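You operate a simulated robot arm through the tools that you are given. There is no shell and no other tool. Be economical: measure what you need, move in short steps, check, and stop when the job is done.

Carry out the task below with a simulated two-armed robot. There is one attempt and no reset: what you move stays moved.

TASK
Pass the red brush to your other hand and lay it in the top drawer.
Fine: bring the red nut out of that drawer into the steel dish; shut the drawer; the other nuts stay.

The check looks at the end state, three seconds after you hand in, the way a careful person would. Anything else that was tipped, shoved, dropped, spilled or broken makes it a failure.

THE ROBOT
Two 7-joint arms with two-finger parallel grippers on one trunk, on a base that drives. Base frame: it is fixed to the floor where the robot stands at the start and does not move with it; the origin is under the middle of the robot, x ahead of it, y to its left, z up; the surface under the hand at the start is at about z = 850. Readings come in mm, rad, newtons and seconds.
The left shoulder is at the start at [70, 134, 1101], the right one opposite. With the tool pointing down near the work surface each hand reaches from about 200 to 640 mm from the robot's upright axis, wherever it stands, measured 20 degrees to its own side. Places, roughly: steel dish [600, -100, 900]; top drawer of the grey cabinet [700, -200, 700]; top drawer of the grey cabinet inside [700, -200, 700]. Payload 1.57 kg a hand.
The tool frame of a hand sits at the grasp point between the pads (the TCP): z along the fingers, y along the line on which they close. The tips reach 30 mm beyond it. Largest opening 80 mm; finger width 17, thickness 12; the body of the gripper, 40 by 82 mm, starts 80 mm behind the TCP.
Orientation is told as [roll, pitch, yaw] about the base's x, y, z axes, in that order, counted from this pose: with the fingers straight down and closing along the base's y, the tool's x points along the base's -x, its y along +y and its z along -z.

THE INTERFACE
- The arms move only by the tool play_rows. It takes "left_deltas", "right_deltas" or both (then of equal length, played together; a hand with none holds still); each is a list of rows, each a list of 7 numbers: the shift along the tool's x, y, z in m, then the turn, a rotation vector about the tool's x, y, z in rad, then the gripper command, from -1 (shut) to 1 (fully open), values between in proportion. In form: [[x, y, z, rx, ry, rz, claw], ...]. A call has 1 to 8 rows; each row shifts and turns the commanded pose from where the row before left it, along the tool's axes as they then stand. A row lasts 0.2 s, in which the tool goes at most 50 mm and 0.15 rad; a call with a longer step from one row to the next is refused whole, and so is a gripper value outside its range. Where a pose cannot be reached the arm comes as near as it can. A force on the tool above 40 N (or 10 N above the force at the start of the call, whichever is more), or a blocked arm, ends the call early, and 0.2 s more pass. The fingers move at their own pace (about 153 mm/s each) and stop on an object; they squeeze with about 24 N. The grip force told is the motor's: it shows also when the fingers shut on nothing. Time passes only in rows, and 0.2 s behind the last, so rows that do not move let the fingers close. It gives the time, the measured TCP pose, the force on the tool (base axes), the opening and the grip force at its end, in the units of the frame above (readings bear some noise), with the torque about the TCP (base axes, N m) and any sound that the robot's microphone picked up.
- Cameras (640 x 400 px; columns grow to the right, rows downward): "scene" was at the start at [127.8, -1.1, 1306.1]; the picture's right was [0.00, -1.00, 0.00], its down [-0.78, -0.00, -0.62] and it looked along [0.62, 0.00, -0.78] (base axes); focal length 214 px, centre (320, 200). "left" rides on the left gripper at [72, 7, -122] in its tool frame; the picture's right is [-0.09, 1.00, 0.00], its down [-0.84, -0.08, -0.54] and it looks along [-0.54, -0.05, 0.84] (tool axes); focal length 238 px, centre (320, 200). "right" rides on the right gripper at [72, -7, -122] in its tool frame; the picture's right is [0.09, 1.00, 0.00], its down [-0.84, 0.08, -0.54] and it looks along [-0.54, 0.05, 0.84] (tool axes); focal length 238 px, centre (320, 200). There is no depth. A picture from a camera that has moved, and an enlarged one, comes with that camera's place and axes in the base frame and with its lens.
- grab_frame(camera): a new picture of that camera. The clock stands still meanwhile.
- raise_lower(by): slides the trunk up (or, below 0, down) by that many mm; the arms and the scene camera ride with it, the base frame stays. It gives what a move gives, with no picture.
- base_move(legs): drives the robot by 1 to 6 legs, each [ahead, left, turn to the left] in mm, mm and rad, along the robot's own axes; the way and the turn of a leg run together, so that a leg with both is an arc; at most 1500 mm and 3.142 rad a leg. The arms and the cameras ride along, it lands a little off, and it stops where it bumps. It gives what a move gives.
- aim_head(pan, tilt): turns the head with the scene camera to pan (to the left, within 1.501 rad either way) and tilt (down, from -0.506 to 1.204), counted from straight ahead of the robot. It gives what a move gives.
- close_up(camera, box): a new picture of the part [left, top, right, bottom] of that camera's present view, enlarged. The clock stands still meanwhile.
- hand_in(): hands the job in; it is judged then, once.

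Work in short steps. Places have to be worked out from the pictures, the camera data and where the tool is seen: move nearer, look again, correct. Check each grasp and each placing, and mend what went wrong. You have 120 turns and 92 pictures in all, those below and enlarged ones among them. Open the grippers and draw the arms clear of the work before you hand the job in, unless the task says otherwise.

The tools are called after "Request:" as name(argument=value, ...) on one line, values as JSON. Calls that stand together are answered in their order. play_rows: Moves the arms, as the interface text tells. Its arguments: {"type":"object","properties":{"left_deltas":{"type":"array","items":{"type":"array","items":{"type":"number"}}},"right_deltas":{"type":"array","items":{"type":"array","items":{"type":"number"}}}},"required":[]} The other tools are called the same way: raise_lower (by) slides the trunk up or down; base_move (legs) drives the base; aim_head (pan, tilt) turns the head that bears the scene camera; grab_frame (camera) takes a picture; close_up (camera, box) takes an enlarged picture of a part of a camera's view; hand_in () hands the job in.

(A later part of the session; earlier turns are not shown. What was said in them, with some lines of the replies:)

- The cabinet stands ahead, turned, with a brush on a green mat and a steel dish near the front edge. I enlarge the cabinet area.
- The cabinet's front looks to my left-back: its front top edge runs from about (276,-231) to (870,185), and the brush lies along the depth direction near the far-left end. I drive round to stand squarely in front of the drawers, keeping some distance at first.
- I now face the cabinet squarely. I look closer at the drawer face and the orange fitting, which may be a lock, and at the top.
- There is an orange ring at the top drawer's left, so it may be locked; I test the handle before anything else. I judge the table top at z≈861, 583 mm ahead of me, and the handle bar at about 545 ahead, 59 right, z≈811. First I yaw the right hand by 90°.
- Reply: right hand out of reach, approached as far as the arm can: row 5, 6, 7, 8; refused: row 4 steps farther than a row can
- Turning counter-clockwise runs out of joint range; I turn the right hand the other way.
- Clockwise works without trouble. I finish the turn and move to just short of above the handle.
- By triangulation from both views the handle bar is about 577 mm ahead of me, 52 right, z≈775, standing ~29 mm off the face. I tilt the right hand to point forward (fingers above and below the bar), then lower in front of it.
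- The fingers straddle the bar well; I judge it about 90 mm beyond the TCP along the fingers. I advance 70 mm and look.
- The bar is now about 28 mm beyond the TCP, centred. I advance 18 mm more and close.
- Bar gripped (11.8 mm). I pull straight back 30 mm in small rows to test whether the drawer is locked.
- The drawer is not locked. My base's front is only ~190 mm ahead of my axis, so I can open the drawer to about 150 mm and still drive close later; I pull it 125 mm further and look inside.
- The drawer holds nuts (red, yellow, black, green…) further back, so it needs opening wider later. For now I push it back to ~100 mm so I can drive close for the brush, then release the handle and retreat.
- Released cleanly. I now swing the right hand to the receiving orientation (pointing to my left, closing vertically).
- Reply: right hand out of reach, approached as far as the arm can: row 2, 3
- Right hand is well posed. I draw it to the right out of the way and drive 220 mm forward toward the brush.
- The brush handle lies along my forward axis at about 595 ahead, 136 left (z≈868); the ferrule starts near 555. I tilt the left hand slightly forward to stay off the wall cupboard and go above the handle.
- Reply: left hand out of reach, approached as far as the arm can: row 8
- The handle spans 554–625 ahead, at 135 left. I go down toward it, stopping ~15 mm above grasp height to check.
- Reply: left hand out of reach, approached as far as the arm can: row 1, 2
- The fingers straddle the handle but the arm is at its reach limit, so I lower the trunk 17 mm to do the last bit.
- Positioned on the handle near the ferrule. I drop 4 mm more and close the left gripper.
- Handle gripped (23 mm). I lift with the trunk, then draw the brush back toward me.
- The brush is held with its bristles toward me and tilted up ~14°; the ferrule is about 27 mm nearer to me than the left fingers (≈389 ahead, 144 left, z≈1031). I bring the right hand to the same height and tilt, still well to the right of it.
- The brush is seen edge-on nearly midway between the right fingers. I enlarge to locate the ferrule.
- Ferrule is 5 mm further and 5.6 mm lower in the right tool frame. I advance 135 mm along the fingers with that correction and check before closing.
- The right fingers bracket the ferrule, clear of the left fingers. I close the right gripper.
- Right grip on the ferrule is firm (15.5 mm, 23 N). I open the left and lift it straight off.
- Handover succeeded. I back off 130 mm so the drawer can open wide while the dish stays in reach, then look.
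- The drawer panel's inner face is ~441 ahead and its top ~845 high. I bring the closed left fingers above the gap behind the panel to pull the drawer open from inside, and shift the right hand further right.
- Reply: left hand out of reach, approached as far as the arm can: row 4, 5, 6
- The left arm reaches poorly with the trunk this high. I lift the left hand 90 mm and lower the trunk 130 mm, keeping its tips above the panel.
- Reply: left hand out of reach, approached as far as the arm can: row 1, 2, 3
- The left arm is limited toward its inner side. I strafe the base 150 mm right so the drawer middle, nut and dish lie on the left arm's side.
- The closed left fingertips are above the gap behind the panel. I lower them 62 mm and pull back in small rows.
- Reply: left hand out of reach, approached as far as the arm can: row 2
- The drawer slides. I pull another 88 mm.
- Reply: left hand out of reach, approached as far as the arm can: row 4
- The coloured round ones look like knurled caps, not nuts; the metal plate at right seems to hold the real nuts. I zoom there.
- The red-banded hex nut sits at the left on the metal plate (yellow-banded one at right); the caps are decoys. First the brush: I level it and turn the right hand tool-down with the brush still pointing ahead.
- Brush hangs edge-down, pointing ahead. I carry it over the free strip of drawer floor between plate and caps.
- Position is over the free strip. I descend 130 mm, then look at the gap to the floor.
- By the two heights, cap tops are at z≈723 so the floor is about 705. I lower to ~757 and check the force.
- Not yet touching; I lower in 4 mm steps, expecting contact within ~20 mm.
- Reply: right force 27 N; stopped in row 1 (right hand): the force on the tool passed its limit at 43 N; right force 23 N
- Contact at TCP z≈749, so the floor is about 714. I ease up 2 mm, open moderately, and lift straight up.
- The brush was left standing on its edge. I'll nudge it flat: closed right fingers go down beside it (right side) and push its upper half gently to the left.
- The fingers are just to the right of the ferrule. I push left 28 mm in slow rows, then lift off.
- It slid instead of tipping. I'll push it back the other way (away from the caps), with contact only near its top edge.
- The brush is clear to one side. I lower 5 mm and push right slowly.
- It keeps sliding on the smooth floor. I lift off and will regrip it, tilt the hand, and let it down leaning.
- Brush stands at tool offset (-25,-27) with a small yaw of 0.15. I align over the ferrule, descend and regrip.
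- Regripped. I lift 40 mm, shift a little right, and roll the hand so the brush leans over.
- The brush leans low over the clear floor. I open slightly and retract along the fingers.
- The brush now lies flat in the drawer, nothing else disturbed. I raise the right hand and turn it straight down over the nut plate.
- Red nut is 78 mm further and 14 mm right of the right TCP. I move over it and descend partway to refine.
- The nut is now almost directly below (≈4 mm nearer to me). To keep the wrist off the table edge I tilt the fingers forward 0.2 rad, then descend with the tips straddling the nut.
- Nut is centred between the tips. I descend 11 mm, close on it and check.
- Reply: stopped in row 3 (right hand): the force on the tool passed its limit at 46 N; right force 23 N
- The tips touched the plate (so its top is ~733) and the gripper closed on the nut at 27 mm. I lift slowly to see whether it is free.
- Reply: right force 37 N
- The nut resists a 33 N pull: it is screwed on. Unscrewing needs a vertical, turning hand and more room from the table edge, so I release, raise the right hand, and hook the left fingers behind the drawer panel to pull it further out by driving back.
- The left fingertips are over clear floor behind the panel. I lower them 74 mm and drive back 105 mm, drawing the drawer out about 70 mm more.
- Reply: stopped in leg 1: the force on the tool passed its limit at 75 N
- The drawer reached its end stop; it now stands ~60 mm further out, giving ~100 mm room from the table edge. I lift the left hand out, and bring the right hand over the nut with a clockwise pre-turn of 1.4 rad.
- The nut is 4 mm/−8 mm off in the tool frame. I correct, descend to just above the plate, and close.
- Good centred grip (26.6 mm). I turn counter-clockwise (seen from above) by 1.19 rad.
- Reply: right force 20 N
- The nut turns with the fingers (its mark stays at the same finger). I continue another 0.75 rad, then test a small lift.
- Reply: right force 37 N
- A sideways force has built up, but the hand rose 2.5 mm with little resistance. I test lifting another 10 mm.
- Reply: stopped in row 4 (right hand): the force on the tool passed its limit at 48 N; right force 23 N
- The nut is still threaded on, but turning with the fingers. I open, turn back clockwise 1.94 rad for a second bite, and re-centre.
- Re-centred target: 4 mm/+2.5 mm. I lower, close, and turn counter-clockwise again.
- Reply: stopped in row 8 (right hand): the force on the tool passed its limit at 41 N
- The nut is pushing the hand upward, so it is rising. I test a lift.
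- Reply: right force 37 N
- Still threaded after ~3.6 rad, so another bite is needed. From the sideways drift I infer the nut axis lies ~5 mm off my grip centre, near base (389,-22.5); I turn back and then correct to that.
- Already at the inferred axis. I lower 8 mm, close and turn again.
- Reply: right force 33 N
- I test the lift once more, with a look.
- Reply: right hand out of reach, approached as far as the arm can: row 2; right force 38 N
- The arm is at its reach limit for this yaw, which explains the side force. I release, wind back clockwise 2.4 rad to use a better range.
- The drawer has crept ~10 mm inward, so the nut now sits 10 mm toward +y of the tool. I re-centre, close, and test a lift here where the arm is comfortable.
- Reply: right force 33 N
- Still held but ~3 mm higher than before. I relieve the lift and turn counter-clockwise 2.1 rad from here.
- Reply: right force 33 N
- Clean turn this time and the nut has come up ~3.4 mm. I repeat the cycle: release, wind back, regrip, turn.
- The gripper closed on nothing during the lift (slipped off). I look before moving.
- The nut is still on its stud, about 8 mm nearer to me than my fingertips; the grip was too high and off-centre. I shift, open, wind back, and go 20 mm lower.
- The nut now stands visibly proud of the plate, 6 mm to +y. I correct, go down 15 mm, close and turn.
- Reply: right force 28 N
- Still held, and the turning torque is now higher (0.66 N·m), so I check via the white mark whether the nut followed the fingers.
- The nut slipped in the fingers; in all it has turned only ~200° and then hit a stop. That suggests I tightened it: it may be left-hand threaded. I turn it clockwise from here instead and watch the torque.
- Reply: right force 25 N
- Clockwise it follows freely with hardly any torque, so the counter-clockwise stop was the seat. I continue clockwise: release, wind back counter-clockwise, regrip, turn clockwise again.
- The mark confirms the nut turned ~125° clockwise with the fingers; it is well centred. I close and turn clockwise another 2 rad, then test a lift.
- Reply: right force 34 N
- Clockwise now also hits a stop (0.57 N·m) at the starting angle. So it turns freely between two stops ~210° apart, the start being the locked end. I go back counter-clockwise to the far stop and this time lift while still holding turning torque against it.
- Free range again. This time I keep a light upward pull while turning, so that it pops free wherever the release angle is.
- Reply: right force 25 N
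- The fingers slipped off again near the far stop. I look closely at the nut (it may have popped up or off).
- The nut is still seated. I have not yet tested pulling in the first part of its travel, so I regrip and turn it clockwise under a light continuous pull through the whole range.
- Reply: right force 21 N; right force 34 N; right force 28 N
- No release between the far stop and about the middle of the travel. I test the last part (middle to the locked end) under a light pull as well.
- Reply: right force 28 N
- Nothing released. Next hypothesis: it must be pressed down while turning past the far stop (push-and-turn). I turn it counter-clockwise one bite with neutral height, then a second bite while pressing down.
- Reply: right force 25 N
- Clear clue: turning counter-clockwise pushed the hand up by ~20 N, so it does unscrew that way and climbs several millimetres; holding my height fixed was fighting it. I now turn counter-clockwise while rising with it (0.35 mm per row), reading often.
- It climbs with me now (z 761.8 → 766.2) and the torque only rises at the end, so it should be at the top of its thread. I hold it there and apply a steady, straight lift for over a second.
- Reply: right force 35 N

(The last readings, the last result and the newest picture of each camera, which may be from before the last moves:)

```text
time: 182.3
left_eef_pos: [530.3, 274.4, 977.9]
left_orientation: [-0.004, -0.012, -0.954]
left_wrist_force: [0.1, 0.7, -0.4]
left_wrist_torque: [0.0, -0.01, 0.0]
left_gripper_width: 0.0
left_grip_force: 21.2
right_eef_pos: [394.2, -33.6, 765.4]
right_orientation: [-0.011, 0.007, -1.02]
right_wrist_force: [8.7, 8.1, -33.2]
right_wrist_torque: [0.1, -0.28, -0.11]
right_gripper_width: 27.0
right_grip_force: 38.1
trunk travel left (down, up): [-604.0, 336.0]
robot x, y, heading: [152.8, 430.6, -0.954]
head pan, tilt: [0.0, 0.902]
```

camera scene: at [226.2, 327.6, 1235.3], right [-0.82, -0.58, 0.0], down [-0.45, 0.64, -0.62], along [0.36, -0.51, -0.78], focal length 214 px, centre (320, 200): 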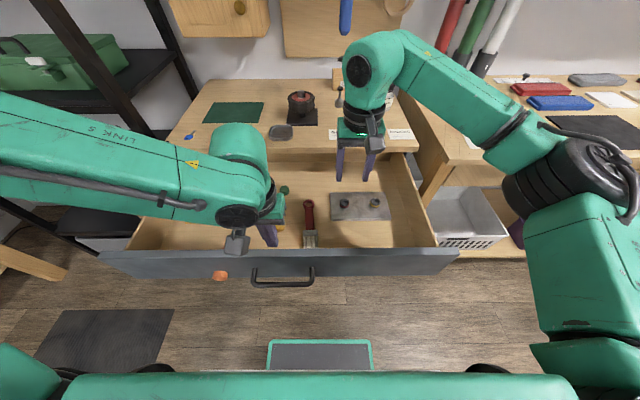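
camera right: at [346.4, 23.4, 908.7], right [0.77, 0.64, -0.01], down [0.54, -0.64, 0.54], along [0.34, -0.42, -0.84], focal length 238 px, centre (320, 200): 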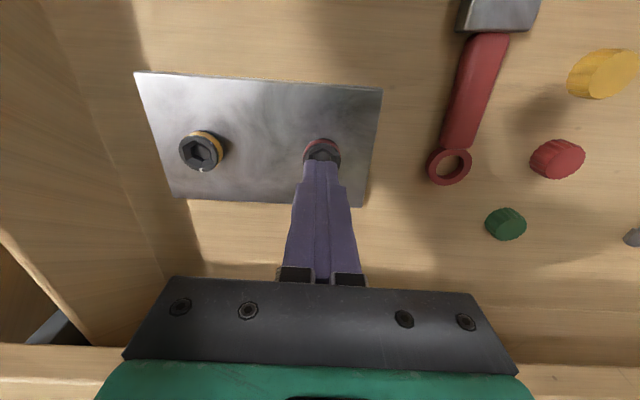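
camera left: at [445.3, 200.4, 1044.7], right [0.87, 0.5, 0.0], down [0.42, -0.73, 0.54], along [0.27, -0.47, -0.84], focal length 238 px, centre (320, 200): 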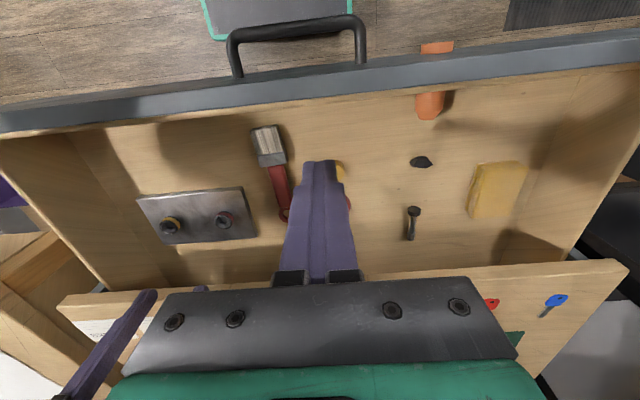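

The readings now fit a fixed rotary knob: it turns between two stops ~180° apart, never rises (the upward push came from my tips touching the plate) and never pulls off. So the loose knurled pieces (red, green, yellow) are the nuts — "the other nuts" being green and yellow. I turn the knob back clockwise to its original end position first.

Request:
play_rows(right_deltas=[[0, 0, 0.003, 0, 0, 0.149, -1], [0, 0, 0, 0, 0, 0.149, -1], [0, 0, 0, 0, 0, 0.149, -1], [0, 0, 0, 0, 0, 0.149, -1], [0, 0, 0, 0, 0, 0.149, -1], [0, 0, 0, 0, 0, 0.149, -1], [0, 0, 0, 0, 0, 0.149, -1], [0, 0, 0, 0, 0, 0.149, -1]])

Request:
play_rows(right_deltas=[[0, 0, 0, 0, 0, 0.149, -1], [0, 0, 0, 0, 0, 0.149, -1], [0, 0, 0, 0, 0, 0.149, -1], [0, 0, 0, 0, 0, 0.149, -1], [0, 0, 0, 0, 0, 0, 0.2], [0, 0, 0, 0, 0, 0, 0.2], [0, 0, 0, 0, 0, -0.149, 0.2], [0, 0, 0, 0, 0, -0.149, 0.2]])

Request:
play_rows(right_deltas=[[0, 0, 0, 0, 0, -0.149, 0.2], [0, 0, 0, 0, 0, -0.149, 0.2], [0, 0, 0, 0, 0, -0.149, 0.2], [0, 0, 0, 0, 0, -0.149, 0.2], [0, 0, 0, 0, 0, -0.149, 0.2], [0, 0, 0, 0, 0, -0.149, 0.2], [0, 0, 0, 0, 0, 0, -1], [0, 0, 0, 0, 0, 0, -1]])

Request:
play_rows(right_deltas=[[0, 0, 0, 0, 0, 0.149, -1], [0, 0, 0, 0, 0, 0.149, -1], [0, 0, 0, 0, 0, 0.149, -1], [0, 0, 0, 0, 0, 0.149, -1], [0, 0, 0, 0, 0, 0.149, -1], [0, 0, 0, 0, 0, 0.149, -1], [0, 0, 0, 0, 0, 0.149, -1]])

```text
time: 184.1
left_eef_pos: [527.6, 275.9, 980.1]
left_orientation: [-0.004, -0.017, -0.955]
left_wrist_force: [-0.3, -1.0, 0.7]
left_wrist_torque: [0.02, 0.04, 0.03]
left_gripper_width: 0.0
left_grip_force: 21.0
right_eef_pos: [390.3, -33.9, 765.4]
right_orientation: [-0.006, -0.006, -2.215]
right_wrist_force: [-4.4, -1.7, -10.8]
right_wrist_torque: [0.43, -0.19, 0.0]
right_gripper_width: 27.0
right_grip_force: 37.3
trunk travel left (down, up): [-604.0, 336.0]
robot x, y, heading: [153.8, 430.7, -0.956]
head pan, tilt: [0.0, 0.902]
```

```text
time: 185.9
left_eef_pos: [527.2, 276.5, 979.6]
left_orientation: [-0.003, -0.017, -0.956]
left_wrist_force: [0.8, -0.7, 0.5]
left_wrist_torque: [0.02, 0.01, 0.01]
left_gripper_width: 0.0
left_grip_force: 22.0
right_eef_pos: [391.5, -31.5, 765.2]
right_orientation: [-0.003, -0.009, -2.508]
right_wrist_force: [0.0, 0.0, -0.3]
right_wrist_torque: [0.03, 0.02, 0.01]
right_gripper_width: 48.2
right_grip_force: 0.0
trunk travel left (down, up): [-604.0, 336.0]
robot x, y, heading: [153.5, 430.8, -0.96]
head pan, tilt: [0.0, 0.902]
```

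```text
time: 187.7
left_eef_pos: [528.2, 278.5, 980.0]
left_orientation: [-0.004, -0.017, -0.954]
left_wrist_force: [-0.8, 0.2, -0.3]
left_wrist_torque: [-0.03, 0.02, -0.02]
left_gripper_width: 0.1
left_grip_force: 21.3
right_eef_pos: [391.4, -30.3, 766.0]
right_orientation: [-0.007, -0.003, -1.613]
right_wrist_force: [4.9, 4.2, -1.0]
right_wrist_torque: [0.49, -0.21, -0.01]
right_gripper_width: 27.4
right_grip_force: 37.6
trunk travel left (down, up): [-604.0, 336.0]
robot x, y, heading: [150.7, 430.5, -0.955]
head pan, tilt: [0.0, 0.902]
```

```text
time: 189.3
left_eef_pos: [529.8, 278.7, 978.9]
left_orientation: [-0.004, -0.017, -0.954]
left_wrist_force: [0.2, -0.5, 0.0]
left_wrist_torque: [0.03, -0.01, -0.03]
left_gripper_width: 0.0
left_grip_force: 21.5
right_eef_pos: [393.1, -30.6, 764.9]
right_orientation: [-0.003, -0.012, -2.66]
right_wrist_force: [8.5, 7.8, -5.7]
right_wrist_torque: [0.58, -0.87, 0.02]
right_gripper_width: 27.0
right_grip_force: 37.7
trunk travel left (down, up): [-604.0, 336.0]
robot x, y, heading: [150.3, 429.6, -0.954]
head pan, tilt: [0.0, 0.902]
```

The knob is back at about its original angle. I release it and raise the right hand while the left moves over the loose red nut (≈507 ahead, 117 left).

Request:
play_rows(right_deltas=[[0, 0, 0, 0, 0, 0.1, -1], [0, 0, 0, 0, 0, 0, 0.2], [0, 0, 0, 0, 0, 0, 0.2], [0, 0, -0.04, 0, 0, 0, 0.2], [0, 0, -0.045, 0, 0, 0, 0.2], [0, 0, -0.045, 0, 0, 0, 0.2], [-0.03, 0, -0.02, 0, 0, 0, 0], [-0.03, 0, 0, 0, 0, 0, 0]], left_deltas=[[-0.033, -0.02, 0, 0, 0.017, 0, 0], [-0.033, -0.02, 0, 0, 0, 0, 0], [-0.033, -0.02, 0, 0, 0, 0, 0], [-0.033, -0.02, 0, 0, 0, 0, 0], [-0.033, -0.02, 0, 0, 0, 0, 0], [0, 0, 0.04, 0, 0, 0, 0], [0, 0, 0.04, 0, 0, 0, 0], [0, 0, 0, 0, 0, 0, 0]])

Request:
grab_frame(camera="left")

```text
time: 191.1
left_eef_pos: [540.6, 97.0, 900.8]
left_orientation: [-0.003, -0.002, -0.955]
left_wrist_force: [-0.5, 0.4, -0.5]
left_wrist_torque: [-0.03, -0.04, 0.03]
left_gripper_width: 39.8
left_grip_force: 0.1
left hand out of reach, approached as far as the arm can: row 5
right_eef_pos: [335.8, -53.8, 917.8]
right_orientation: [0.001, -0.009, -2.758]
right_wrist_force: [-0.6, 0.2, -0.7]
right_wrist_torque: [-0.02, -0.04, 0.07]
right_gripper_width: 40.0
right_grip_force: 0.0
trunk travel left (down, up): [-604.0, 336.0]
robot x, y, heading: [150.8, 427.3, -0.955]
head pan, tilt: [0.0, 0.902]
```

```text
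3 pictures are left
camera left: at [503.5, 159.3, 1023.6], right [0.87, 0.5, 0.0], down [0.42, -0.73, 0.54], along [0.27, -0.47, -0.84], focal length 238 px, centre (320, 200)
```

left: 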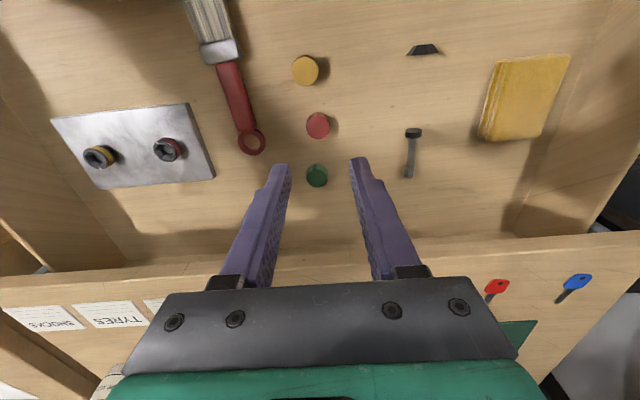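

The left camera shows red, green and yellow nuts cleanly; the red one is 8 mm ahead and 3 mm right of the TCP. I descend over it and grip.

Request:
play_rows(left_deltas=[[-0.008, -0.003, 0.03, 0, 0, 0, 0], [0, 0, 0.04, 0, 0, 0, 0], [0, 0, 0.04, 0, 0, 0, 0], [0, 0, 0.03, 0, 0, 0, 0], [0, 0, 0.008, 0, 0, 0, 0]])

```text
time: 192.3
left_eef_pos: [544.9, 117.3, 762.7]
left_orientation: [-0.006, -0.001, -0.954]
left_wrist_force: [0.1, 0.4, -0.3]
left_wrist_torque: [0.01, 0.02, 0.02]
left_gripper_width: 40.1
left_grip_force: 0.1
left hand out of reach, approached as far as the arm can: row 2, 3, 4, 5
right_eef_pos: [336.3, -53.8, 917.5]
right_orientation: [-0.002, -0.01, -2.756]
right_wrist_force: [0.0, 0.2, -0.2]
right_wrist_torque: [-0.01, -0.03, 0.01]
right_gripper_width: 40.0
right_grip_force: 0.0
trunk travel left (down, up): [-604.0, 336.0]
robot x, y, heading: [150.8, 430.4, -0.956]
head pan, tilt: [0.0, 0.902]
```

The arm pulled back out of reach there. I raise both hands and lower the trunk 100 mm for better reach.

Request:
play_rows(left_deltas=[[0, 0, -0.045, 0, 0, 0, 0], [0, 0, -0.045, 0, 0, 0, 0], [0, 0, -0.045, 0, 0, 0, 0], [0, 0, -0.02, 0, 0, 0, 0]], right_deltas=[[0, 0, -0.04, 0, 0, 0, 0], [0, 0, -0.04, 0, 0, 0, 0], [0, 0, -0.03, 0, 0, 0, 0], [0, 0, 0, 0, 0, 0, 0]])

Request:
raise_lower(by=-110)

```text
time: 193.3
left_eef_pos: [545.0, 117.8, 917.4]
left_orientation: [-0.004, 0.0, -0.955]
left_wrist_force: [0.1, 0.0, 0.0]
left_wrist_torque: [-0.02, 0.05, 0.01]
left_gripper_width: 39.8
left_grip_force: 0.1
right_eef_pos: [337.9, -53.3, 1027.2]
right_orientation: [-0.002, -0.008, -2.758]
right_wrist_force: [0.3, 1.1, 0.1]
right_wrist_torque: [0.0, 0.01, 0.01]
right_gripper_width: 39.9
right_grip_force: 0.0
trunk travel left (down, up): [-604.0, 336.0]
robot x, y, heading: [153.4, 428.1, -0.961]
head pan, tilt: [0.0, 0.902]
```

```text
time: 194.7
left_eef_pos: [544.7, 118.8, 808.6]
left_orientation: [-0.003, -0.001, -0.954]
left_wrist_force: [0.9, 0.3, 0.5]
left_wrist_torque: [0.01, -0.03, 0.0]
left_gripper_width: 40.1
left_grip_force: 0.0
right_eef_pos: [337.7, -53.6, 915.8]
right_orientation: [0.0, -0.009, -2.759]
right_wrist_force: [0.5, -0.1, -0.7]
right_wrist_torque: [-0.02, 0.0, 0.0]
right_gripper_width: 39.9
right_grip_force: 0.1
trunk travel left (down, up): [-494.0, 446.0]
robot x, y, heading: [150.8, 431.1, -0.955]
head pan, tilt: [0.0, 0.902]
```

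Now I move back over the red nut (+23 mm ahead, 19 mm right) at this safe height.

Request:
play_rows(left_deltas=[[-0.012, -0.0095, 0, 0, 0, 0, 0], [-0.0114, -0.0095, 0, 0, 0, 0, 0], [0, 0, 0.02, 0, 0, 0, 0], [0, 0, 0, 0, 0, 0, 0]])

```text
time: 195.7
left_eef_pos: [542.1, 87.3, 787.5]
left_orientation: [-0.004, 0.0, -0.954]
left_wrist_force: [0.6, -0.4, 0.6]
left_wrist_torque: [0.03, -0.01, -0.03]
left_gripper_width: 39.9
left_grip_force: 0.0
right_eef_pos: [337.0, -53.8, 916.4]
right_orientation: [-0.002, -0.009, -2.757]
right_wrist_force: [-0.5, -0.4, 0.4]
right_wrist_torque: [0.0, 0.01, -0.01]
right_gripper_width: 40.1
right_grip_force: 0.0
trunk travel left (down, up): [-494.0, 446.0]
robot x, y, heading: [152.5, 430.0, -0.953]
head pan, tilt: [0.0, 0.902]
```

In reach now. I descend 38 mm and close.

Request:
play_rows(left_deltas=[[0, 0, 0.02, 0, 0, 0, 0], [0, 0, 0.018, 0, 0, 0, 0], [0, 0, 0, 0, 0, 0, -1], [0, 0, 0, 0, 0, 0, -1], [0, 0, 0, 0, 0, 0, -1]])

```text
time: 196.9
left_eef_pos: [542.9, 88.2, 749.9]
left_orientation: [-0.007, -0.004, -0.955]
left_wrist_force: [0.4, -0.8, 0.9]
left_wrist_torque: [0.04, -0.02, -0.01]
left_gripper_width: 28.2
left_grip_force: 23.4
right_eef_pos: [337.6, -53.7, 915.9]
right_orientation: [-0.001, -0.009, -2.758]
right_wrist_force: [-0.7, 0.2, 1.3]
right_wrist_torque: [-0.01, -0.01, 0.02]
right_gripper_width: 39.9
right_grip_force: 0.1
trunk travel left (down, up): [-494.0, 446.0]
robot x, y, heading: [149.2, 430.7, -0.961]
head pan, tilt: [0.0, 0.902]
```

Something 28 mm wide is gripped. I lift it 45 mm × 4 and check it is still held.

Request:
play_rows(left_deltas=[[0, 0, -0.02, 0, 0, 0, -1], [0, 0, -0.045, 0, 0, 0, -1], [0, 0, -0.045, 0, 0, 0, -1], [0, 0, -0.045, 0, 0, 0, -1], [0, 0, -0.03, 0, 0, 0, -1]])

Request:
grab_frame(camera="left")

```text
time: 198.1
left_eef_pos: [545.0, 101.4, 888.9]
left_orientation: [-0.006, -0.003, -0.955]
left_wrist_force: [0.8, -0.9, -0.4]
left_wrist_torque: [-0.02, -0.03, 0.01]
left_gripper_width: 28.4
left_grip_force: 24.0
left hand out of reach, approached as far as the arm can: row 3, 4, 5
right_eef_pos: [338.1, -51.7, 916.9]
right_orientation: [-0.002, -0.009, -2.757]
right_wrist_force: [-0.5, 0.7, -0.2]
right_wrist_torque: [0.02, 0.0, 0.02]
right_gripper_width: 40.2
right_grip_force: 0.0
trunk travel left (down, up): [-494.0, 446.0]
robot x, y, heading: [149.6, 428.2, -0.955]
head pan, tilt: [0.0, 0.902]
```

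```text
2 pictures are left
camera left: at [508.7, 164.2, 1012.0], right [0.87, 0.5, 0.0], down [0.42, -0.73, 0.54], along [0.27, -0.47, -0.84], focal length 238 px, centre (320, 200)
```

left: 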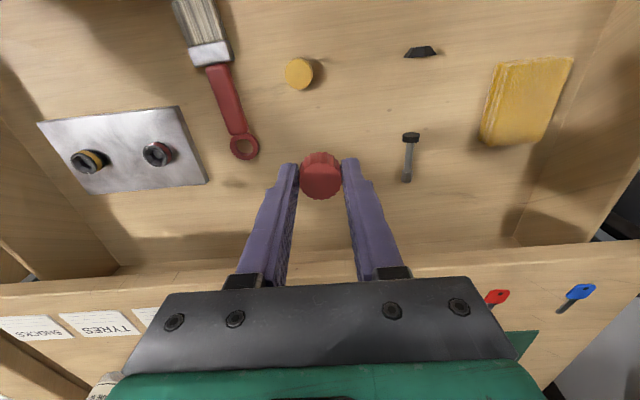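

The red nut is firmly held. I raise the trunk 130 mm, and bring the closed right hand back over and in front of the drawer panel to push it shut.

Request:
raise_lower(by=130)

Request:
play_rows(right_deltas=[[0.016, -0.0397, 0, 0, 0, 0, -1], [0.016, -0.0397, 0, 0, 0, 0, -1], [0.016, -0.0397, 0, 0, 0, 0, -1], [0.016, -0.0397, 0, 0, 0, 0, -1], [0.016, -0.0397, 0, 0, 0, 0, -1], [0.016, -0.0397, 0, 0, 0, 0, -1], [0.016, -0.0397, 0, 0, 0, 0, -1], [0, 0, 0, 0, 0, 0, -1]])

```text
time: 199.7
left_eef_pos: [545.2, 102.0, 1018.7]
left_orientation: [-0.006, -0.001, -0.956]
left_wrist_force: [0.0, 0.3, 0.3]
left_wrist_torque: [0.0, 0.04, 0.0]
left_gripper_width: 28.3
left_grip_force: 24.0
right_eef_pos: [337.6, -52.4, 1046.8]
right_orientation: [-0.002, -0.009, -2.759]
right_wrist_force: [-0.1, -0.1, -0.4]
right_wrist_torque: [-0.01, 0.01, -0.04]
right_gripper_width: 39.8
right_grip_force: 0.0
trunk travel left (down, up): [-624.0, 316.0]
robot x, y, heading: [152.0, 431.9, -0.956]
head pan, tilt: [0.0, 0.902]
```

```text
time: 201.5
left_eef_pos: [544.2, 100.9, 1018.0]
left_orientation: [-0.004, -0.001, -0.955]
left_wrist_force: [0.3, 0.5, 0.1]
left_wrist_torque: [0.05, 0.01, 0.0]
left_gripper_width: 28.6
left_grip_force: 24.4
right_eef_pos: [336.7, 246.9, 1046.8]
right_orientation: [0.0, -0.009, -2.759]
right_wrist_force: [-0.8, 0.6, -0.7]
right_wrist_torque: [-0.03, 0.01, 0.03]
right_gripper_width: 0.0
right_grip_force: 21.6
trunk travel left (down, up): [-624.0, 316.0]
robot x, y, heading: [151.3, 433.3, -0.959]
head pan, tilt: [0.0, 0.902]
```

Right fist is now in front of the panel. I lower it to the panel's upper part (above the handle) and draw the left hand with the nut back at the same time.

Request:
play_rows(right_deltas=[[0, 0, 0.043, 0, 0, 0, -1], [0, 0, 0.043, 0, 0, 0, -1], [0, 0, 0.043, 0, 0, 0, -1], [0, 0, 0.043, 0, 0, 0, -1], [0, 0, 0.043, 0, 0, 0, -1], [0, 0, 0, 0, 0, 0, -1]], left_deltas=[[0.035, 0.015, 0, 0, 0, 0, -1], [0.035, 0.015, 0, 0, 0, 0, -1], [0.035, 0.015, 0, 0, 0, 0, -1], [0.035, 0.015, 0, 0, 0, 0, -1], [0.02, 0.01, 0, 0, 0, 0, -1], [0, 0, 0, 0, 0, 0, -1]])

```text
time: 202.9
left_eef_pos: [507.7, 273.0, 1018.0]
left_orientation: [-0.005, -0.001, -0.954]
left_wrist_force: [0.1, 0.0, 0.0]
left_wrist_torque: [-0.02, -0.02, 0.02]
left_gripper_width: 28.3
left_grip_force: 24.3
right_eef_pos: [335.7, 248.4, 831.0]
right_orientation: [-0.003, -0.009, -2.757]
right_wrist_force: [-1.0, -0.3, -0.2]
right_wrist_torque: [-0.01, 0.0, -0.01]
right_gripper_width: 0.1
right_grip_force: 21.3
trunk travel left (down, up): [-624.0, 316.0]
robot x, y, heading: [150.8, 433.4, -0.957]
head pan, tilt: [0.0, 0.902]
```

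I drive forward 150 mm to push the drawer in.

Request:
base_move(legs=[[150, 0, 0]])

```text
time: 204.2
left_eef_pos: [595.7, 150.4, 1019.1]
left_orientation: [-0.005, -0.001, -0.954]
left_wrist_force: [0.4, -0.1, 0.4]
left_wrist_torque: [-0.01, -0.01, 0.02]
left_gripper_width: 28.4
left_grip_force: 24.1
right_eef_pos: [421.0, 124.1, 831.4]
right_orientation: [-0.002, -0.009, -2.758]
right_wrist_force: [0.3, 0.3, 0.6]
right_wrist_torque: [0.04, 0.01, 0.02]
right_gripper_width: 0.0
right_grip_force: 21.4
trunk travel left (down, up): [-624.0, 316.0]
robot x, y, heading: [238.4, 309.4, -0.957]
head pan, tilt: [0.0, 0.902]
```

No resistance; I continue 165 mm.

Request:
base_move(legs=[[165, 0, 0]])

Request:
grab_frame(camera="scene")

```text
time: 205.7
left_eef_pos: [689.2, 19.1, 1017.9]
left_orientation: [-0.006, -0.003, -0.956]
left_wrist_force: [0.0, -0.6, -0.3]
left_wrist_torque: [0.01, -0.03, -0.04]
left_gripper_width: 28.3
left_grip_force: 24.2
right_eef_pos: [514.4, -6.7, 831.0]
right_orientation: [0.0, -0.009, -2.757]
right_wrist_force: [-0.1, -0.5, -0.2]
right_wrist_torque: [-0.02, 0.0, -0.01]
right_gripper_width: 0.0
right_grip_force: 21.2
trunk travel left (down, up): [-624.0, 316.0]
robot x, y, heading: [332.7, 175.6, -0.955]
head pan, tilt: [0.0, 0.902]
```

```text
1 pictures are left
camera scene: at [405.6, 73.4, 1255.3], right [-0.82, -0.58, 0.0], down [-0.45, 0.64, -0.62], along [0.36, -0.51, -0.78], focal length 214 px, centre (320, 200)
```

scene: 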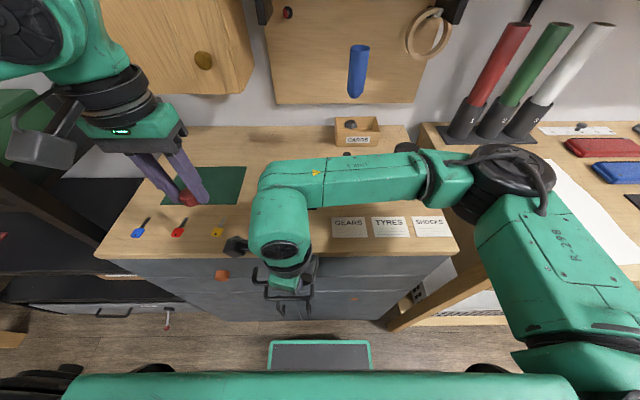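

The drawer is nearly shut. I push the rest with the right arm in small rows until it meets resistance.

Request:
play_rows(right_deltas=[[0.001, 0.01, 0, 0, 0, 0, -1], [0.001, 0.01, 0, 0, 0, 0, -1], [0.001, 0.01, 0, 0, 0, 0, -1]])

Request:
play_rows(right_deltas=[[0, 0.005, 0, 0, 0, 0, -1], [0, 0.005, 0, 0, 0, 0, -1], [0, 0.005, 0, 0, 0, 0, -1], [0, 0.005, 0, 0, 0, 0, -1]])

```text
time: 206.5
left_eef_pos: [688.7, 20.3, 1019.0]
left_orientation: [-0.006, -0.002, -0.954]
left_wrist_force: [0.0, 0.5, 0.3]
left_wrist_torque: [0.0, 0.0, -0.02]
left_gripper_width: 28.3
left_grip_force: 24.2
right_eef_pos: [530.7, -34.8, 831.4]
right_orientation: [-0.001, -0.008, -2.757]
right_wrist_force: [0.3, 0.8, -0.5]
right_wrist_torque: [-0.03, -0.01, 0.03]
right_gripper_width: 0.0
right_grip_force: 21.4
trunk travel left (down, up): [-624.0, 316.0]
robot x, y, heading: [333.4, 173.2, -0.955]
head pan, tilt: [0.0, 0.902]
```

```text
time: 207.4
left_eef_pos: [687.6, 20.8, 1018.8]
left_orientation: [-0.006, -0.003, -0.953]
left_wrist_force: [-0.1, -0.4, 0.7]
left_wrist_torque: [0.03, 0.03, 0.01]
left_gripper_width: 28.5
left_grip_force: 24.7
right_eef_pos: [532.6, -40.4, 831.5]
right_orientation: [-0.018, -0.01, -2.74]
right_wrist_force: [-8.5, 21.3, 5.8]
right_wrist_torque: [-0.38, -0.2, 0.22]
right_gripper_width: 0.0
right_grip_force: 21.3
trunk travel left (down, up): [-624.0, 316.0]
robot x, y, heading: [331.0, 176.4, -0.953]
head pan, tilt: [0.0, 0.902]
stopped in row 4 (right hand): the force on the tool passed its limit at 44 N (the readings are from after the stop); the commanded pose is now the measured one
```

It met firm resistance, but the vertical fingers may be touching the overhanging table edge instead of the panel. I back off, tilt the fingertips forward, and push again with the tips only.

Request:
play_rows(right_deltas=[[0, -0.02, 0, 0, 0, 0, -1], [0, 0, 0, -0.149, 0, 0, -1], [0, 0, 0, -0.149, 0, 0, -1], [0, 0, 0, -0.1, 0, 0, -1], [0, 0.008, 0, 0, 0, 0, -1]])

Request:
play_rows(right_deltas=[[0, 0.005, 0.002, 0, 0, 0, -1], [0, 0.005, 0.002, 0, 0, 0, -1], [0, 0.005, 0.002, 0, 0, 0, -1], [0, 0.005, 0.002, 0, 0, 0, -1], [0, 0.005, 0.002, 0, 0, 0, -1], [0, 0.005, 0.002, 0, 0, 0, -1]])

```text
time: 208.7
left_eef_pos: [689.0, 19.0, 1018.3]
left_orientation: [-0.005, -0.003, -0.953]
left_wrist_force: [-0.6, -0.1, -1.0]
left_wrist_torque: [0.02, -0.03, 0.02]
left_gripper_width: 28.2
left_grip_force: 23.5
right_eef_pos: [529.3, -34.1, 834.1]
right_orientation: [0.387, -0.012, -2.748]
right_wrist_force: [-0.6, 1.2, 0.5]
right_wrist_torque: [0.0, -0.01, -0.01]
right_gripper_width: 0.0
right_grip_force: 21.1
trunk travel left (down, up): [-624.0, 316.0]
robot x, y, heading: [332.3, 175.7, -0.952]
head pan, tilt: [0.0, 0.902]
```

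```text
time: 209.5
left_eef_pos: [686.2, 22.9, 1019.6]
left_orientation: [-0.003, -0.002, -0.952]
left_wrist_force: [-0.4, -1.4, -0.5]
left_wrist_torque: [0.06, 0.0, 0.03]
left_gripper_width: 28.3
left_grip_force: 23.3
right_eef_pos: [532.5, -39.8, 834.7]
right_orientation: [0.366, -0.011, -2.73]
right_wrist_force: [-7.3, 19.0, 14.0]
right_wrist_torque: [0.28, -0.04, 0.2]
right_gripper_width: 0.0
right_grip_force: 21.5
trunk travel left (down, up): [-624.0, 316.0]
robot x, y, heading: [331.9, 175.4, -0.951]
head pan, tilt: [0.0, 0.902]
stopped in row 4 (right hand): the force on the tool passed its limit at 43 N (the readings are from after the stop); the commanded pose is now the measured one
```

The panel went ~10 mm further in and then met its stop, matching the closed position. I withdraw the right hand back, up and to the right.

Request:
play_rows(right_deltas=[[0, -0.035, 0, 0, 0, 0, -1], [0, 0, -0.045, 0, 0, 0, -1], [0, 0.01, -0.045, 0, 0, 0, -1], [0, 0.01, -0.045, 0, 0, 0, -1], [-0.04, 0, -0.01, 0.1, 0, 0, -0.5], [-0.045, 0, 0, 0.1, 0, 0, 0], [-0.045, 0, 0, 0.1, 0, 0, 0], [-0.045, 0, 0, 0.05, 0, 0, 0]])

```text
time: 211.3
left_eef_pos: [685.6, 19.1, 1018.9]
left_orientation: [-0.003, -0.003, -0.953]
left_wrist_force: [0.3, 0.0, 0.0]
left_wrist_torque: [0.01, 0.0, -0.01]
left_gripper_width: 28.4
left_grip_force: 24.0
right_eef_pos: [347.7, -51.7, 962.7]
right_orientation: [0.018, -0.012, -2.733]
right_wrist_force: [-0.3, -0.6, 0.3]
right_wrist_torque: [0.0, 0.01, 0.02]
right_gripper_width: 40.0
right_grip_force: 0.0
trunk travel left (down, up): [-624.0, 316.0]
robot x, y, heading: [329.6, 178.9, -0.957]
head pan, tilt: [0.0, 0.902]
```

I bring the left hand toward the dish and use the last picture from there.

Request:
play_rows(left_deltas=[[-0.018, -0.018, 0.02, 0, 0, 0, -1], [-0.018, -0.018, 0.02, 0, 0, 0, -1], [0, 0, 0, 0, 0, 0, -1]])

Request:
grab_frame(camera="left")

```text
time: 212.1
left_eef_pos: [679.8, -29.2, 978.5]
left_orientation: [-0.004, -0.004, -0.954]
left_wrist_force: [0.0, 0.6, -0.4]
left_wrist_torque: [0.0, -0.01, 0.01]
left_gripper_width: 28.3
left_grip_force: 24.0
right_eef_pos: [349.9, -52.2, 962.6]
right_orientation: [0.021, -0.015, -2.738]
right_wrist_force: [0.9, 0.1, -0.1]
right_wrist_torque: [0.01, 0.01, -0.02]
right_gripper_width: 39.9
right_grip_force: 0.2
trunk travel left (down, up): [-624.0, 316.0]
robot x, y, heading: [330.2, 176.4, -0.949]
head pan, tilt: [0.0, 0.902]
```

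```text
0 pictures are left
camera left: at [644.4, 33.8, 1101.9], right [0.86, 0.5, -0.01], down [0.42, -0.72, 0.54], along [0.27, -0.47, -0.84], focal length 238 px, centre (320, 200)
```

left: 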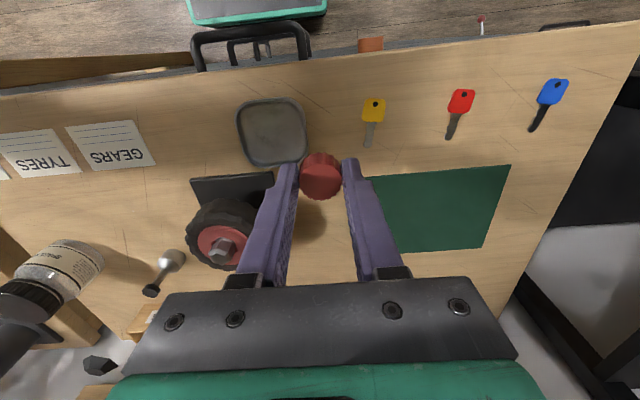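

The dish centre is at base (641,-54), 46 mm to the right of the nut; the drawer looks shut. I move over it and lower to just above the dish floor.

Request:
play_rows(left_deltas=[[0.001, -0.023, 0, 0, 0, 0, -1], [0.001, -0.023, 0, 0, 0, 0, -1], [0, 0, 0.03, 0, 0, 0, -1], [0, 0, 0.025, 0, 0, 0, -1], [0, 0, 0.01, 0, 0, 0, -1], [0, 0, 0, 0, 0, 0, -1]])

```text
time: 213.5
left_eef_pos: [642.1, -55.6, 913.2]
left_orientation: [-0.005, -0.002, -0.953]
left_wrist_force: [-0.3, -0.2, -0.3]
left_wrist_torque: [-0.04, 0.0, 0.01]
left_gripper_width: 28.4
left_grip_force: 24.3
right_eef_pos: [349.1, -51.0, 964.3]
right_orientation: [0.019, -0.015, -2.737]
right_wrist_force: [0.8, 0.1, 0.8]
right_wrist_torque: [0.02, 0.01, 0.01]
right_gripper_width: 40.2
right_grip_force: 0.0
trunk travel left (down, up): [-624.0, 316.0]
robot x, y, heading: [330.6, 179.3, -0.955]
head pan, tilt: [0.0, 0.902]
```

Centred over the dish at z 913 with no contact. I lower in 3 mm steps and watch the force.

Request:
play_rows(left_deltas=[[0, 0, 0.003, 0, 0, 0, -1], [0, 0, 0.003, 0, 0, 0, -1], [0, 0, 0.002, 0, 0, 0, -1]])

```text
time: 214.3
left_eef_pos: [641.8, -54.1, 905.6]
left_orientation: [-0.005, -0.001, -0.954]
left_wrist_force: [0.4, -0.6, 0.0]
left_wrist_torque: [0.02, 0.0, -0.01]
left_gripper_width: 28.1
left_grip_force: 24.0
right_eef_pos: [350.2, -51.7, 963.8]
right_orientation: [0.019, -0.014, -2.738]
right_wrist_force: [-0.1, -0.5, 0.0]
right_wrist_torque: [0.03, -0.01, 0.0]
right_gripper_width: 40.1
right_grip_force: 0.1
trunk travel left (down, up): [-624.0, 316.0]
robot x, y, heading: [327.4, 177.1, -0.952]
head pan, tilt: [0.0, 0.902]
```

Request:
play_rows(left_deltas=[[0, 0, 0.002, 0, 0, 0, -1], [0, 0, 0.002, 0, 0, 0, -1]])

```text
time: 214.9
left_eef_pos: [641.5, -54.9, 901.5]
left_orientation: [-0.005, -0.003, -0.953]
left_wrist_force: [0.0, -0.3, 0.5]
left_wrist_torque: [-0.01, 0.02, -0.02]
left_gripper_width: 28.5
left_grip_force: 23.8
right_eef_pos: [349.6, -50.8, 962.9]
right_orientation: [0.02, -0.016, -2.738]
right_wrist_force: [0.3, -0.1, -0.3]
right_wrist_torque: [-0.01, -0.01, -0.03]
right_gripper_width: 40.0
right_grip_force: 0.0
trunk travel left (down, up): [-624.0, 316.0]
robot x, y, heading: [332.0, 176.2, -0.954]
head pan, tilt: [0.0, 0.902]
```

At z 901 the nut is within a few mm of the dish floor and inside its rim. I open slightly, then lift straight up and clear.

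Request:
play_rows(left_deltas=[[0, 0, 0, 0, 0, 0, -0.2], [0, 0, 0, 0, 0, 0, -0.1], [0, 0, -0.01, 0, 0, 0, -0.1], [0, 0, -0.02, 0, 0, 0, -0.1], [0, 0, -0.04, 0, 0, 0, -0.1], [0, 0, -0.045, 0, 0, 0, 0], [0.03, 0.03, 0, 0, 0, 0, 0], [0.03, 0.03, 0, 0, 0, 0, 0]])

```text
time: 216.7
left_eef_pos: [655.4, 32.5, 1017.4]
left_orientation: [-0.007, -0.003, -0.953]
left_wrist_force: [-0.2, 0.0, 0.7]
left_wrist_torque: [-0.06, -0.03, -0.02]
left_gripper_width: 40.1
left_grip_force: 0.1
right_eef_pos: [350.0, -50.0, 963.6]
right_orientation: [0.021, -0.016, -2.736]
right_wrist_force: [-1.0, 0.2, -0.1]
right_wrist_torque: [-0.01, 0.02, 0.01]
right_gripper_width: 40.1
right_grip_force: 0.1
trunk travel left (down, up): [-624.0, 316.0]
robot x, y, heading: [332.6, 173.1, -0.956]
head pan, tilt: [0.0, 0.902]
```

The push contact point agrees with the drawer's originally closed position, both grippers are open and empty. I back away from the cabinet to be clear of the work.

Request:
base_move(legs=[[-220, 0, 0]])

```text
time: 218.4
left_eef_pos: [527.6, 209.9, 1017.9]
left_orientation: [-0.005, -0.002, -0.955]
left_wrist_force: [-0.1, 0.5, 0.7]
left_wrist_torque: [0.01, 0.04, 0.03]
left_gripper_width: 39.7
left_grip_force: 0.0
right_eef_pos: [222.2, 128.5, 963.2]
right_orientation: [0.019, -0.015, -2.735]
right_wrist_force: [0.3, -0.2, 0.0]
right_wrist_torque: [0.04, 0.0, 0.01]
right_gripper_width: 40.3
right_grip_force: 0.1
trunk travel left (down, up): [-624.0, 316.0]
robot x, y, heading: [203.9, 353.5, -0.95]
head pan, tilt: [0.0, 0.902]
```

Everything is in place as far as I can measure, so I hand in.

Request:
hand_in()

```text
The job is handed in.
```

I passed the red brush from my left hand to my right and laid it flat in the top drawer. I put the loose red nut in the steel dish and shut the drawer. I had no pictures left by then, so the nut in the dish and the closed drawer rest on position and force readings.

- **Which nut:** I took "the red nut" to be the loose red knurled piece lying beside a green and a yellow one. The red-banded hex piece on the metal plate would not lift off, so I treated it as fixed. If that was the nut you meant, the job is wrong.
- **Something else was moved:** before deciding that, I turned the red-banded piece several times and pulled on it. I turned it back to about its original angle.
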